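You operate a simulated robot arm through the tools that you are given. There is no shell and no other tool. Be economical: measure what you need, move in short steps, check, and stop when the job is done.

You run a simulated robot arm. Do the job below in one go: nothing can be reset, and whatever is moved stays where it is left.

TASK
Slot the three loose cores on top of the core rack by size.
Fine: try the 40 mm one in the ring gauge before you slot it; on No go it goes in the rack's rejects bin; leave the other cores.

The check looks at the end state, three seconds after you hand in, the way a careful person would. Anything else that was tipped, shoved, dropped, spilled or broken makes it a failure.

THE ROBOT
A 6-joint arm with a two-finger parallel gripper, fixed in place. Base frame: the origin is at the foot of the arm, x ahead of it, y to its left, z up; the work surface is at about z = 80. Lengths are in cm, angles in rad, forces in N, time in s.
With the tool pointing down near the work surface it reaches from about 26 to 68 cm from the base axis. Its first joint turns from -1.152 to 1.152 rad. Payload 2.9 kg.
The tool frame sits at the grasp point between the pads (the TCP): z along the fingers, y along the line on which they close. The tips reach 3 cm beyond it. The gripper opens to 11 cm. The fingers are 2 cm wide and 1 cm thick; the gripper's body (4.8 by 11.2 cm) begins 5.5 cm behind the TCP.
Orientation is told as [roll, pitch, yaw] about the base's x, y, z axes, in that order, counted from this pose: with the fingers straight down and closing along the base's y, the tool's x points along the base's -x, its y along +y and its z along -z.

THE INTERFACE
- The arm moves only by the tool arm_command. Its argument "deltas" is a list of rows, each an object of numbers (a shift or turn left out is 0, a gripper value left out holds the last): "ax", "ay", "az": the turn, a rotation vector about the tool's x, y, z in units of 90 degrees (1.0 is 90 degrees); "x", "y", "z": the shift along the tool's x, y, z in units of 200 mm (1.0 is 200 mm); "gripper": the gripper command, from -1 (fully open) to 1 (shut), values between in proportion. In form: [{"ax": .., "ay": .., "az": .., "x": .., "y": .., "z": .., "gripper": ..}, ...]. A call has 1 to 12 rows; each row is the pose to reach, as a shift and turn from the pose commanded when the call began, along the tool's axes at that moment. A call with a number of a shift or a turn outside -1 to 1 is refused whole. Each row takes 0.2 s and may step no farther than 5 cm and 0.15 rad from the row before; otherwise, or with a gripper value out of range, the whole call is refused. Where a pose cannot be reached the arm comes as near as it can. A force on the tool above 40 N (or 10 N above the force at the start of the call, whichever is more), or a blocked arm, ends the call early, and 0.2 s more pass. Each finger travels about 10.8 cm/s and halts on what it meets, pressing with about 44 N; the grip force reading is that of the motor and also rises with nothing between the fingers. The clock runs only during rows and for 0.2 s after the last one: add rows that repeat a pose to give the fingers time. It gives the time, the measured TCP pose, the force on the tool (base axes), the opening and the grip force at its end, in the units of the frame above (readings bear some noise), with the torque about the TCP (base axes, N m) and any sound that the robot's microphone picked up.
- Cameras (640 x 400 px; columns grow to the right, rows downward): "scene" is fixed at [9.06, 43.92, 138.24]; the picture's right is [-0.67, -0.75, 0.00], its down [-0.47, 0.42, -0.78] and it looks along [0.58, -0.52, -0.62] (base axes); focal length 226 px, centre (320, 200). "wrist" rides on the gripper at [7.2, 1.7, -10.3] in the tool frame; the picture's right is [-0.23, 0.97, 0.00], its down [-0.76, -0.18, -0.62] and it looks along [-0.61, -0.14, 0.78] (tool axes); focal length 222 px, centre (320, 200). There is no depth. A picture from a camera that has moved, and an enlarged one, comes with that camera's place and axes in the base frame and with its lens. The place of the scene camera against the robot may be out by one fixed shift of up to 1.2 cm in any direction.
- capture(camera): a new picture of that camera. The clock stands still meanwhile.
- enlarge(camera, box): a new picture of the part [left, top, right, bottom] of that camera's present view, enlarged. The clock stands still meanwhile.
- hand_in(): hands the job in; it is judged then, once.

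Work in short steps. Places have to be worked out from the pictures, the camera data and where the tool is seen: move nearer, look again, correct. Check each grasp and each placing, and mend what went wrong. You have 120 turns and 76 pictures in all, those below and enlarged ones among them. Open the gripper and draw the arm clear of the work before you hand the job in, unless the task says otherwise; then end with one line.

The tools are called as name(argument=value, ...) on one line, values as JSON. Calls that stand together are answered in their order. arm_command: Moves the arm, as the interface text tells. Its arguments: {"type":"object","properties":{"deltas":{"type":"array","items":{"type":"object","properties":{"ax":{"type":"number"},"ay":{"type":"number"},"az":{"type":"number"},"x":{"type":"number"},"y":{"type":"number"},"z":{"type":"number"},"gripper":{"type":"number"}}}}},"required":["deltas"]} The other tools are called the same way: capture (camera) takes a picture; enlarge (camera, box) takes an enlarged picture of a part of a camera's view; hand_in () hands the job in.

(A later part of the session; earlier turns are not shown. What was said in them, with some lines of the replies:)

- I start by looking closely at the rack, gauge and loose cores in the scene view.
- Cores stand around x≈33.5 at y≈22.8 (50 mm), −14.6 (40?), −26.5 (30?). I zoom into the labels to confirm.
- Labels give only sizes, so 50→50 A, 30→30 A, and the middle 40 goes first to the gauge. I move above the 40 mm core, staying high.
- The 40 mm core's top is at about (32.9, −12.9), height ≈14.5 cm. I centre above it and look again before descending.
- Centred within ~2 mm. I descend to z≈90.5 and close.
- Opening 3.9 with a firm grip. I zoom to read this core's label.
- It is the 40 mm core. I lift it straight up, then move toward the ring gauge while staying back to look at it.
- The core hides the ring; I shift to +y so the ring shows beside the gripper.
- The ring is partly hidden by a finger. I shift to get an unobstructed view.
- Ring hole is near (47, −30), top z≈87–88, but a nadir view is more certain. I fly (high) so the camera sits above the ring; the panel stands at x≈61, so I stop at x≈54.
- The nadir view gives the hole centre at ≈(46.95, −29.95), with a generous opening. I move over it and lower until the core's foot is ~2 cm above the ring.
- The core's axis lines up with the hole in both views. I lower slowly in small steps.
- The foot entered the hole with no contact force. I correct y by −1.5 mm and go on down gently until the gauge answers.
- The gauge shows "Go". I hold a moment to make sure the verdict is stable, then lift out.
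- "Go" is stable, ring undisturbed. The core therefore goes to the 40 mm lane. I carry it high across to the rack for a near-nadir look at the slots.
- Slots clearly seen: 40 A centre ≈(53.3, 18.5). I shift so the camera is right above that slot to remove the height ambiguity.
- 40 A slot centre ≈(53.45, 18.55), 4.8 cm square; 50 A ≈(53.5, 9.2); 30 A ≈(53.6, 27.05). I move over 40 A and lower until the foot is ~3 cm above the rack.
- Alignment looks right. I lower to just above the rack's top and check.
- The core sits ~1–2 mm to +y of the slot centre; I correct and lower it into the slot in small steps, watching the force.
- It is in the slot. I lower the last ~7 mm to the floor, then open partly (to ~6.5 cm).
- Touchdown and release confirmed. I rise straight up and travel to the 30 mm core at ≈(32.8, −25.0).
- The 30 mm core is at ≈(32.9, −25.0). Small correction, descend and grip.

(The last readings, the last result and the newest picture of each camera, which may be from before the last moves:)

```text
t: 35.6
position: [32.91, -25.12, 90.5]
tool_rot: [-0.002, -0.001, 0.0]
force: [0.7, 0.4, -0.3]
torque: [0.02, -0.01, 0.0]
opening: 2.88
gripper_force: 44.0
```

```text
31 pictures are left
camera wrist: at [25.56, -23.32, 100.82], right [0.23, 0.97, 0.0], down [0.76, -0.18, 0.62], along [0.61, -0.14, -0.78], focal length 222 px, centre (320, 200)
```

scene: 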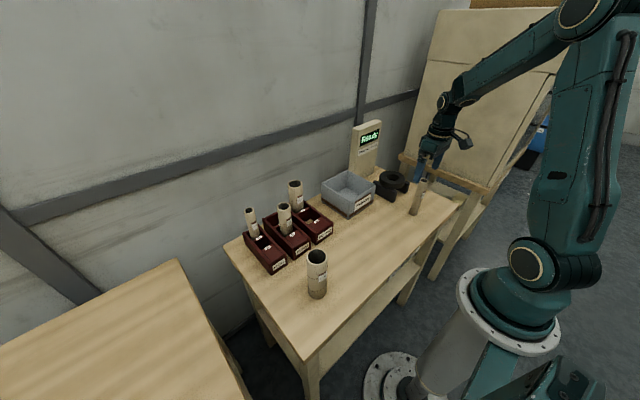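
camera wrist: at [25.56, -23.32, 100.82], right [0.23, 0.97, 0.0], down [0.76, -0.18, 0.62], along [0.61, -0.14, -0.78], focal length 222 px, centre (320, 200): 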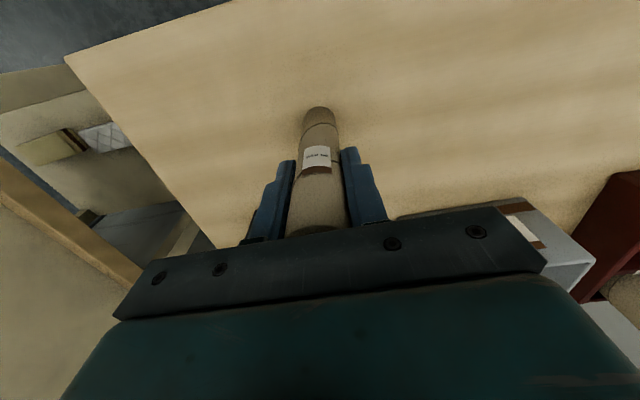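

Gripped (2.9 cm). Lift and carry to the rack, high, to view the 30 A slot from above.

arm_command(deltas=[{"z": -0.15}, {"z": -0.35}, {"z": -0.6}, {"z": -0.85}, {"z": -1.0}, {"z": -1.0, "y": 0.25}, {"z": -1.0, "y": 0.5}, {"z": -1.0, "y": 0.75}, {"z": -1.0, "y": 1.0}])

arm_command(deltas=[{"y": 0.25}, {"y": 0.5}, {"y": 0.75}, {"y": 1.0}, {"y": 1.0, "x": -0.24, "z": -0.05}, {"y": 1.0, "x": -0.48, "z": -0.1}, {"y": 1.0, "x": -0.72, "z": -0.1}, {"y": 1.0, "x": -0.96, "z": -0.1}])

arm_command(deltas=[{"y": 0.2, "x": -0.12}, {"y": 0.4, "x": -0.24}, {"y": 0.52, "x": -0.3}, {"y": 0.52, "x": -0.3}])

enlarge(camera="wrist", box=[200, 0, 440, 120])

```text
t: 37.6
position: [33.01, -5.05, 110.61]
tool_rot: [-0.001, 0.0, -0.002]
force: [1.0, 0.7, -0.3]
torque: [0.02, -0.04, 0.02]
opening: 2.86
gripper_force: 44.0
```

```text
t: 39.4
position: [52.13, 14.79, 112.67]
tool_rot: [-0.001, 0.001, -0.001]
force: [0.8, 0.3, -0.4]
torque: [-0.01, 0.0, 0.0]
opening: 2.88
gripper_force: 43.8
```

```text
t: 40.4
position: [57.63, 25.06, 112.2]
tool_rot: [0.001, 0.002, 0.0]
force: [-0.1, -0.2, 0.1]
torque: [0.01, -0.03, 0.01]
opening: 2.88
gripper_force: 44.1
out of reach, approached as far as the arm can: row 3, 4
```

```text
2.67 times, centred on (320, 60) of wrist
camera zoom: at [50.33, 26.87, 122.6], right [0.23, 0.97, 0.0], down [0.76, -0.18, 0.62], along [0.61, -0.14, -0.78], focal length 592 px, centre (320, 573)
```

zoom: 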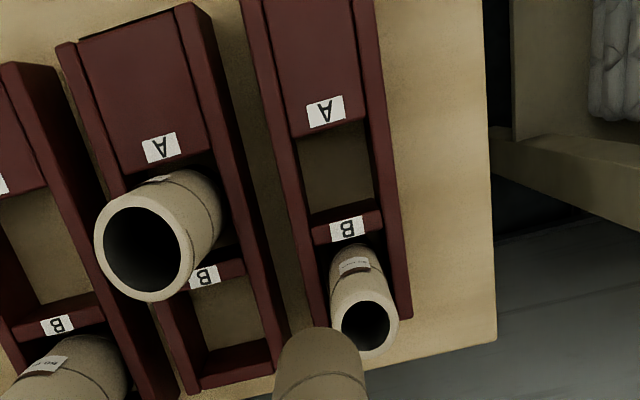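

Slot 30 A centre confirmed ≈(53.6, 27.07). The last pose was at the reach limit, so I first back off a bit and read where I am.

arm_command(deltas=[{"x": 0.1, "y": 0.05}, {"x": 0.2, "y": 0.09}, {"x": 0.2, "y": 0.09}])

```text
t: 41.2
position: [53.57, 26.85, 112.43]
tool_rot: [0.0, -0.001, 0.001]
force: [1.0, -0.2, -0.8]
torque: [0.0, -0.01, -0.02]
opening: 2.88
gripper_force: 44.4
```

arm_command(deltas=[{"y": 0.009, "z": 0.2}, {"y": 0.009, "z": 0.4}, {"y": 0.009, "z": 0.6}, {"y": 0.009, "z": 0.74}, {"y": 0.009, "z": 0.74}, {"y": 0.009, "z": 0.74}])

enlarge(camera="wrist", box=[250, 50, 400, 150])

enlarge(camera="scene", box=[225, 170, 345, 285])

```text
t: 42.6
position: [53.67, 26.88, 97.61]
tool_rot: [0.0, 0.0, 0.0]
force: [-0.3, 0.6, 0.0]
torque: [-0.01, -0.02, 0.0]
opening: 2.88
gripper_force: 43.6
```

```text
4.00 times, centred on (325, 100) of wrist
camera zoom: at [46.45, 28.71, 107.97], right [0.23, 0.97, 0.0], down [0.76, -0.18, 0.62], along [0.61, -0.14, -0.78], focal length 888 px, centre (300, 600)
```

zoom: 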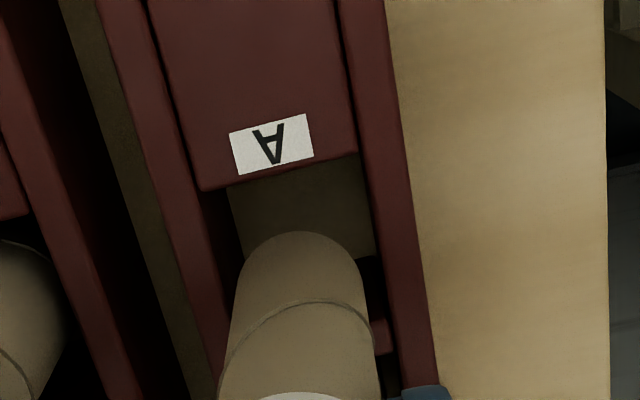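

```text
3.48 times, centred on (285, 228) of scene
camera zoom: at [9.06, 43.92, 138.24], right [-0.67, -0.75, 0.0], down [-0.47, 0.42, -0.78], along [0.58, -0.52, -0.62], focal length 785 px, centre (442, 104)
```

zoom: 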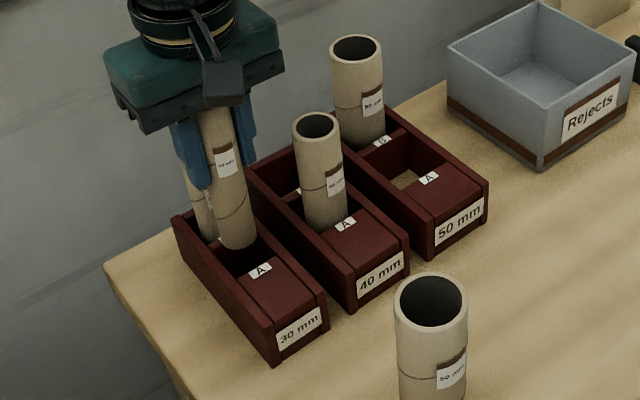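

Alignment good; I nudge 1.5 mm toward −x and lower into the slot.

arm_command(deltas=[{"x": 0.0075}, {"x": 0.0075, "z": 0.05}, {"x": 0.0075, "z": 0.1}, {"x": 0.0075, "z": 0.15}, {"x": 0.0075, "z": 0.2}, {"x": 0.0075, "z": 0.25}, {"x": 0.0075, "z": 0.3}, {"x": 0.0075, "z": 0.335}, {"x": 0.0075, "z": 0.345}, {"x": 0.0075, "z": 0.345}])

enlarge(camera="scene", box=[225, 170, 345, 285])

```text
t: 44.8
position: [53.44, 27.09, 90.73]
tool_rot: [0.001, 0.001, 0.0]
force: [0.2, 0.3, -0.4]
torque: [0.02, -0.02, 0.04]
opening: 2.89
gripper_force: 44.2
```

```text
3.48 times, centred on (285, 228) of scene
camera zoom: at [9.06, 43.92, 138.24], right [-0.67, -0.75, 0.0], down [-0.47, 0.42, -0.78], along [0.58, -0.52, -0.62], focal length 785 px, centre (442, 104)
```

zoom: 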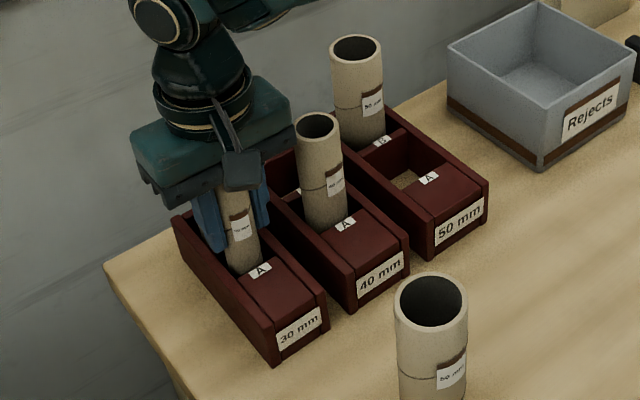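

In the slot, 2–3 mm above the floor. Touch down, then release to a 5 cm opening.

arm_command(deltas=[{"z": 0.006}, {"z": 0.012}, {"z": 0.012}])

arm_command(deltas=[{"gripper": 0.08}, {"gripper": 0.08}, {"gripper": 0.08}, {"gripper": 0.08}])

```text
t: 45.6
position: [53.47, 26.93, 90.47]
tool_rot: [-0.001, 0.0, 0.0]
force: [-0.1, 0.7, 0.1]
torque: [-0.05, 0.02, -0.01]
opening: 2.87
gripper_force: 43.9
```

```text
t: 46.6
position: [53.54, 27.05, 90.52]
tool_rot: [0.001, -0.002, 0.0]
force: [-0.1, -0.2, 0.0]
torque: [0.01, -0.02, -0.01]
opening: 5.08
gripper_force: 0.0
```

Released. Lift straight up and go to the 50 mm core near (33, 23).

arm_command(deltas=[{"z": -0.1}, {"z": -0.3}, {"z": -0.5}, {"z": -0.75}, {"z": -0.75, "x": 0.25}, {"z": -0.75, "x": 0.5, "gripper": -1}, {"z": -0.75, "x": 0.75, "y": -0.1}, {"z": -0.75, "x": 1.0, "y": -0.18}, {"z": -0.75, "x": 1.0, "y": -0.18}])

capture(camera="wrist")

capture(camera="scene")

```text
refused: row 7 steps farther than a row can; nothing moved
```

```text
26 pictures are left
camera wrist: at [46.16, 28.8, 100.77], right [0.23, 0.97, 0.0], down [0.76, -0.18, 0.62], along [0.61, -0.14, -0.78], focal length 222 px, centre (320, 200)
```

wrist: 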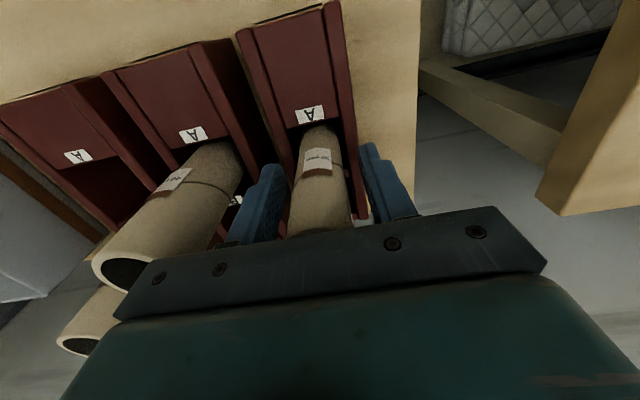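

```text
25 pictures are left
```

scene: 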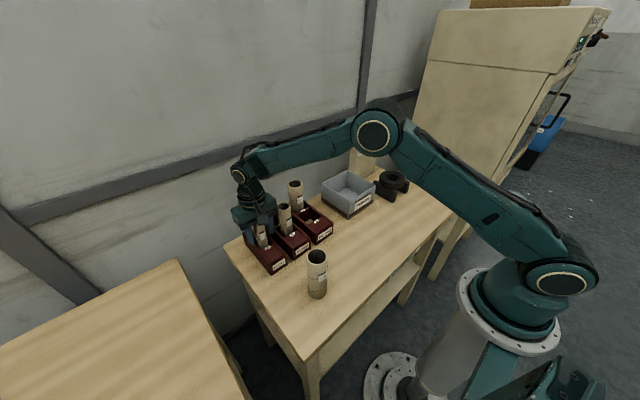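

One row was slightly too long; the core stands released in slot 30 A. I resend with shorter steps.

arm_command(deltas=[{"z": -0.1}, {"z": -0.3}, {"z": -0.5}, {"z": -0.75}, {"z": -0.75, "x": 0.24}, {"z": -0.75, "x": 0.48, "gripper": -1}, {"z": -0.75, "x": 0.7, "y": -0.06}, {"z": -0.75, "x": 0.9, "y": -0.12}, {"z": -0.75, "x": 1.0, "y": -0.18}, {"z": -0.75, "x": 1.0, "y": -0.18}])

capture(camera="wrist")

```text
t: 48.8
position: [33.52, 23.23, 105.56]
tool_rot: [-0.001, 0.0, 0.0]
force: [-0.4, -0.6, 0.2]
torque: [0.01, -0.02, -0.03]
opening: 10.99
gripper_force: 0.1
```

```text
24 pictures are left
camera wrist: at [26.13, 25.04, 115.76], right [0.23, 0.97, 0.0], down [0.76, -0.18, 0.62], along [0.61, -0.14, -0.78], focal length 222 px, centre (320, 200)
```

wrist: 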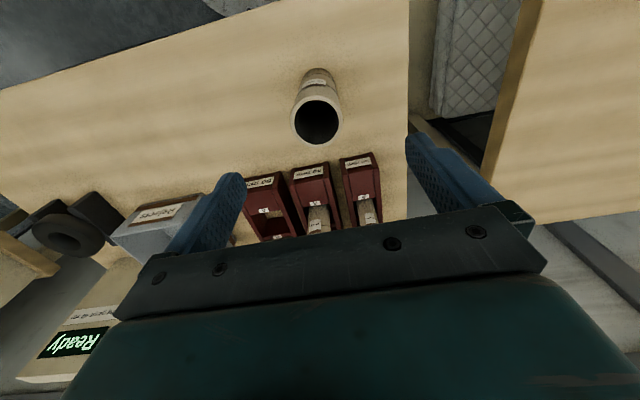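

The 50 mm core is at ≈(33.3, 23.0). Descend and grip.

arm_command(deltas=[{"x": 0.01, "y": -0.012, "z": 0.2}, {"x": 0.01, "y": -0.012, "z": 0.4}, {"x": 0.01, "y": -0.012, "z": 0.6}, {"x": 0.01, "y": -0.012, "z": 0.753}, {"x": 0.01, "y": -0.012, "z": 0.753}, {"x": 0.01, "y": -0.012, "z": 0.753, "gripper": 1}, {"x": 0.01, "y": -0.012, "z": 0.753, "gripper": 1}, {"x": 0.01, "y": -0.012, "z": 0.753, "gripper": 1}, {"x": 0.01, "y": -0.012, "z": 0.753, "gripper": 1}])

capture(camera="wrist")

```text
t: 50.8
position: [33.25, 23.05, 90.5]
tool_rot: [0.0, -0.001, 0.0]
force: [-0.2, 0.1, 0.4]
torque: [-0.01, -0.03, 0.02]
opening: 4.86
gripper_force: 44.1
```

```text
23 pictures are left
camera wrist: at [25.91, 24.82, 100.7], right [0.23, 0.97, 0.0], down [0.76, -0.18, 0.62], along [0.61, -0.14, -0.78], focal length 222 px, centre (320, 200)
```

wrist: 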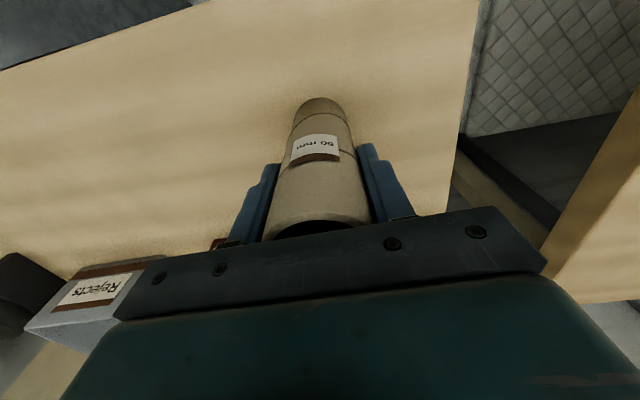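

Gripped. Lift and carry to above the 50 lane for a nadir look.

arm_command(deltas=[{"z": -0.15}, {"z": -0.35}, {"z": -0.6}, {"z": -0.85}, {"z": -1.0}, {"z": -1.0, "y": -0.24}, {"z": -1.0, "y": -0.48}, {"z": -1.0, "y": -0.7}, {"z": -1.0, "y": -0.78, "x": -0.2}, {"z": -1.0, "y": -0.78, "x": -0.44}, {"z": -1.0, "y": -0.78, "x": -0.68}, {"z": -1.0, "y": -0.78, "x": -0.92}])

arm_command(deltas=[{"x": -0.15, "z": -0.1}, {"x": -0.35, "z": -0.1}, {"x": -0.35, "z": -0.1}])

enlarge(camera="wrist", box=[200, 0, 440, 120])

```text
t: 53.4
position: [51.59, 7.67, 110.45]
tool_rot: [0.0, 0.001, 0.0]
force: [1.1, 0.0, -0.2]
torque: [0.0, 0.03, 0.0]
opening: 4.92
gripper_force: 44.1
```

```text
t: 54.2
position: [58.76, 7.52, 112.34]
tool_rot: [0.0, 0.002, 0.001]
force: [-0.5, 0.5, 0.0]
torque: [0.01, -0.04, 0.02]
opening: 4.89
gripper_force: 44.2
```

```text
2.67 times, centred on (320, 60) of wrist
camera zoom: at [51.38, 9.32, 122.69], right [0.23, 0.97, 0.0], down [0.76, -0.18, 0.62], along [0.61, -0.14, -0.78], focal length 592 px, centre (320, 573)
```

zoom: 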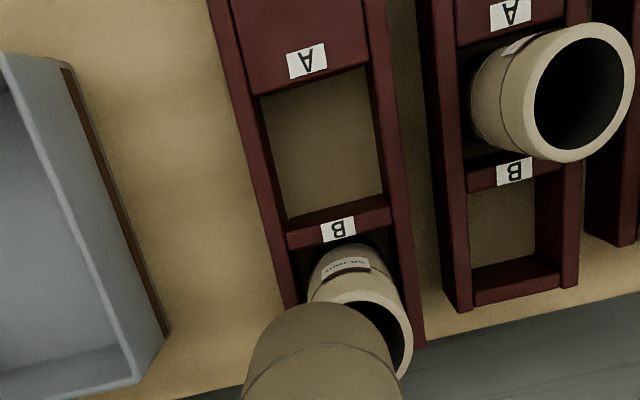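

Slot 50 A centre ≈(53.55, 9.05), 5.8 cm square. I move over it and lower to just above the rack.

arm_command(deltas=[{"x": 0.13, "y": 0.04}, {"x": 0.26, "y": 0.077}, {"x": 0.26, "y": 0.077, "z": 0.2}, {"x": 0.26, "y": 0.077, "z": 0.4}, {"x": 0.26, "y": 0.077, "z": 0.6}, {"x": 0.26, "y": 0.077, "z": 0.735}, {"x": 0.26, "y": 0.077, "z": 0.735}, {"x": 0.26, "y": 0.077, "z": 0.735}])

enlarge(camera="wrist", box=[250, 50, 400, 150])

enlarge(camera="scene", box=[225, 170, 345, 285])

```text
t: 56.0
position: [53.51, 9.19, 97.74]
tool_rot: [-0.001, 0.001, 0.0]
force: [0.1, 0.1, -1.2]
torque: [0.02, 0.0, -0.01]
opening: 4.89
gripper_force: 44.2
```

```text
4.00 times, centred on (325, 100) of wrist
camera zoom: at [46.22, 10.87, 108.03], right [0.23, 0.97, 0.0], down [0.76, -0.18, 0.62], along [0.61, -0.14, -0.78], focal length 888 px, centre (300, 600)
```

zoom: 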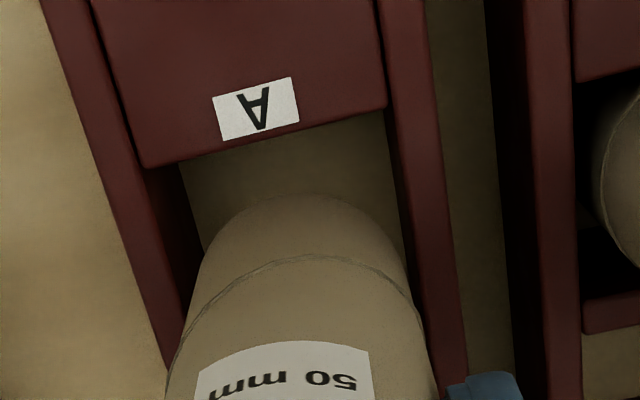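

```text
3.48 times, centred on (285, 228) of scene
camera zoom: at [9.06, 43.92, 138.24], right [-0.67, -0.75, 0.0], down [-0.47, 0.42, -0.78], along [0.58, -0.52, -0.62], focal length 785 px, centre (442, 104)
```

zoom: 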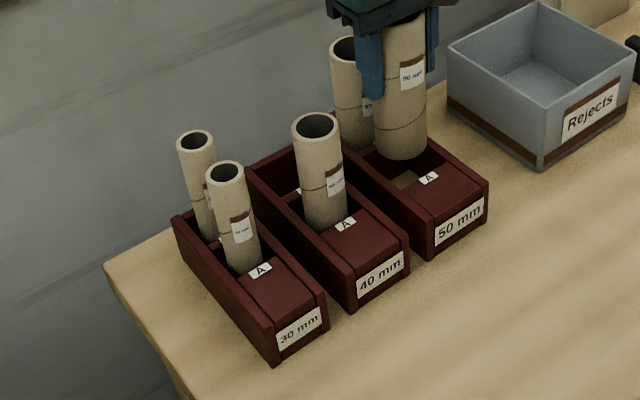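

Aligned; I nudge −2 mm in x and −1 mm in y, then lower into the slot.

arm_command(deltas=[{"x": 0.01, "y": -0.005}, {"x": 0.01, "y": -0.005, "z": 0.05}, {"x": 0.01, "y": -0.005, "z": 0.1}, {"x": 0.01, "y": -0.005, "z": 0.15}, {"x": 0.01, "y": -0.005, "z": 0.2}, {"x": 0.01, "y": -0.005, "z": 0.25}, {"x": 0.01, "y": -0.005, "z": 0.3}, {"x": 0.01, "y": -0.005, "z": 0.34}, {"x": 0.01, "y": -0.005, "z": 0.352}, {"x": 0.01, "y": -0.005, "z": 0.352}])

enlarge(camera="scene", box=[225, 170, 345, 285])

```text
t: 58.2
position: [53.31, 8.99, 90.62]
tool_rot: [-0.002, 0.001, 0.001]
force: [0.2, 0.4, -0.4]
torque: [0.0, 0.01, -0.03]
opening: 4.88
gripper_force: 44.4
```

```text
3.48 times, centred on (285, 228) of scene
camera zoom: at [9.06, 43.92, 138.24], right [-0.67, -0.75, 0.0], down [-0.47, 0.42, -0.78], along [0.58, -0.52, -0.62], focal length 785 px, centre (442, 104)
```

zoom: 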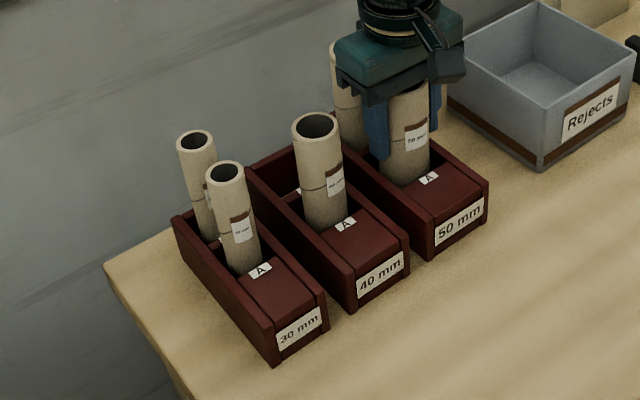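

arm_command(deltas=[{"z": 0.006}, {"z": 0.01}, {"z": 0.01}])

arm_command(deltas=[{"gripper": -0.24}, {"gripper": -0.24}, {"gripper": -0.24}, {"gripper": -0.24}])

arm_command(deltas=[{"z": -0.1}, {"z": -0.3}, {"z": -0.5}, {"z": -0.75}, {"z": -0.9}, {"z": -0.9, "x": 0.24}, {"z": -0.9, "x": 0.48}, {"z": -0.9, "x": 0.7, "y": -0.1}, {"z": -0.9, "x": 0.7, "y": -0.3}, {"z": -0.9, "x": 0.7, "y": -0.5, "gripper": -1}, {"z": -0.9, "x": 0.7, "y": -0.6, "gripper": -1}])

capture(camera="scene")

enlarge(camera="scene", box=[225, 170, 345, 285])

capture(camera="wrist")

```text
t: 59.0
position: [53.26, 9.02, 90.4]
tool_rot: [0.0, 0.001, -0.001]
force: [-0.5, 0.3, 0.2]
torque: [0.01, 0.0, -0.01]
opening: 4.86
gripper_force: 43.9
```

```text
t: 60.0
position: [53.25, 8.93, 90.43]
tool_rot: [0.0, 0.0, 0.002]
force: [0.2, -0.9, -0.7]
torque: [0.03, -0.01, -0.01]
opening: 6.81
gripper_force: 0.0
```

```text
t: 62.4
position: [39.16, -2.94, 108.42]
tool_rot: [0.001, 0.0, -0.001]
force: [0.5, -0.4, 0.1]
torque: [0.01, -0.02, 0.01]
opening: 11.02
gripper_force: 0.1
```

```text
18 pictures are left
```

scene: 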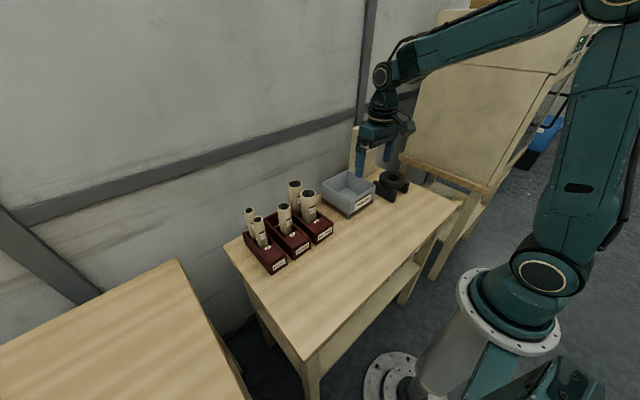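

```text
3.48 times, centred on (285, 228) of scene
camera zoom: at [9.06, 43.91, 138.24], right [-0.67, -0.75, 0.0], down [-0.47, 0.42, -0.78], along [0.58, -0.52, -0.62], focal length 785 px, centre (442, 104)
```

zoom: 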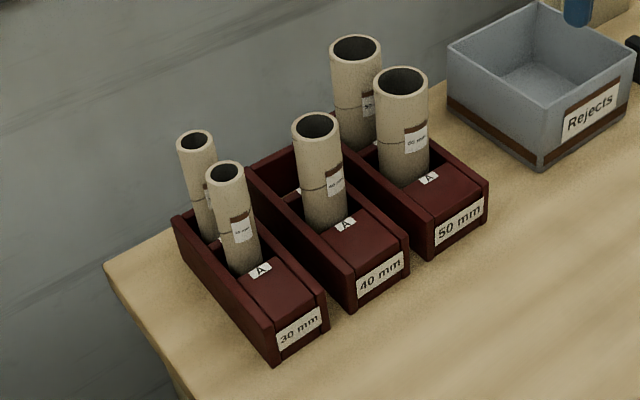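

```text
16 pictures are left
camera wrist: at [31.88, -1.17, 118.72], right [0.23, 0.97, 0.0], down [0.76, -0.18, 0.62], along [0.61, -0.14, -0.78], focal length 222 px, centre (320, 200)
```

wrist: 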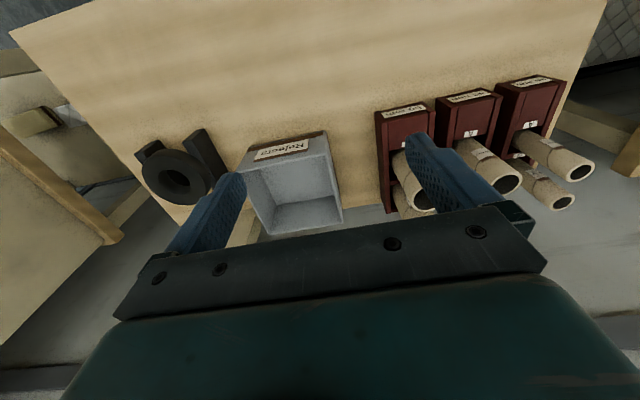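

All three cores stand upright in slots of their size; the ring, bin, rack and other cores look undisturbed, and the gripper is open and clear. Handing in.

hand_in()

```text
The job is handed in.
```

The 40 mm core read "Go" in the ring gauge, so it went in the 40 mm lane. All three loose cores now stand in slot A of their size lanes (30, 40 and 50 mm), and I handed the job in.
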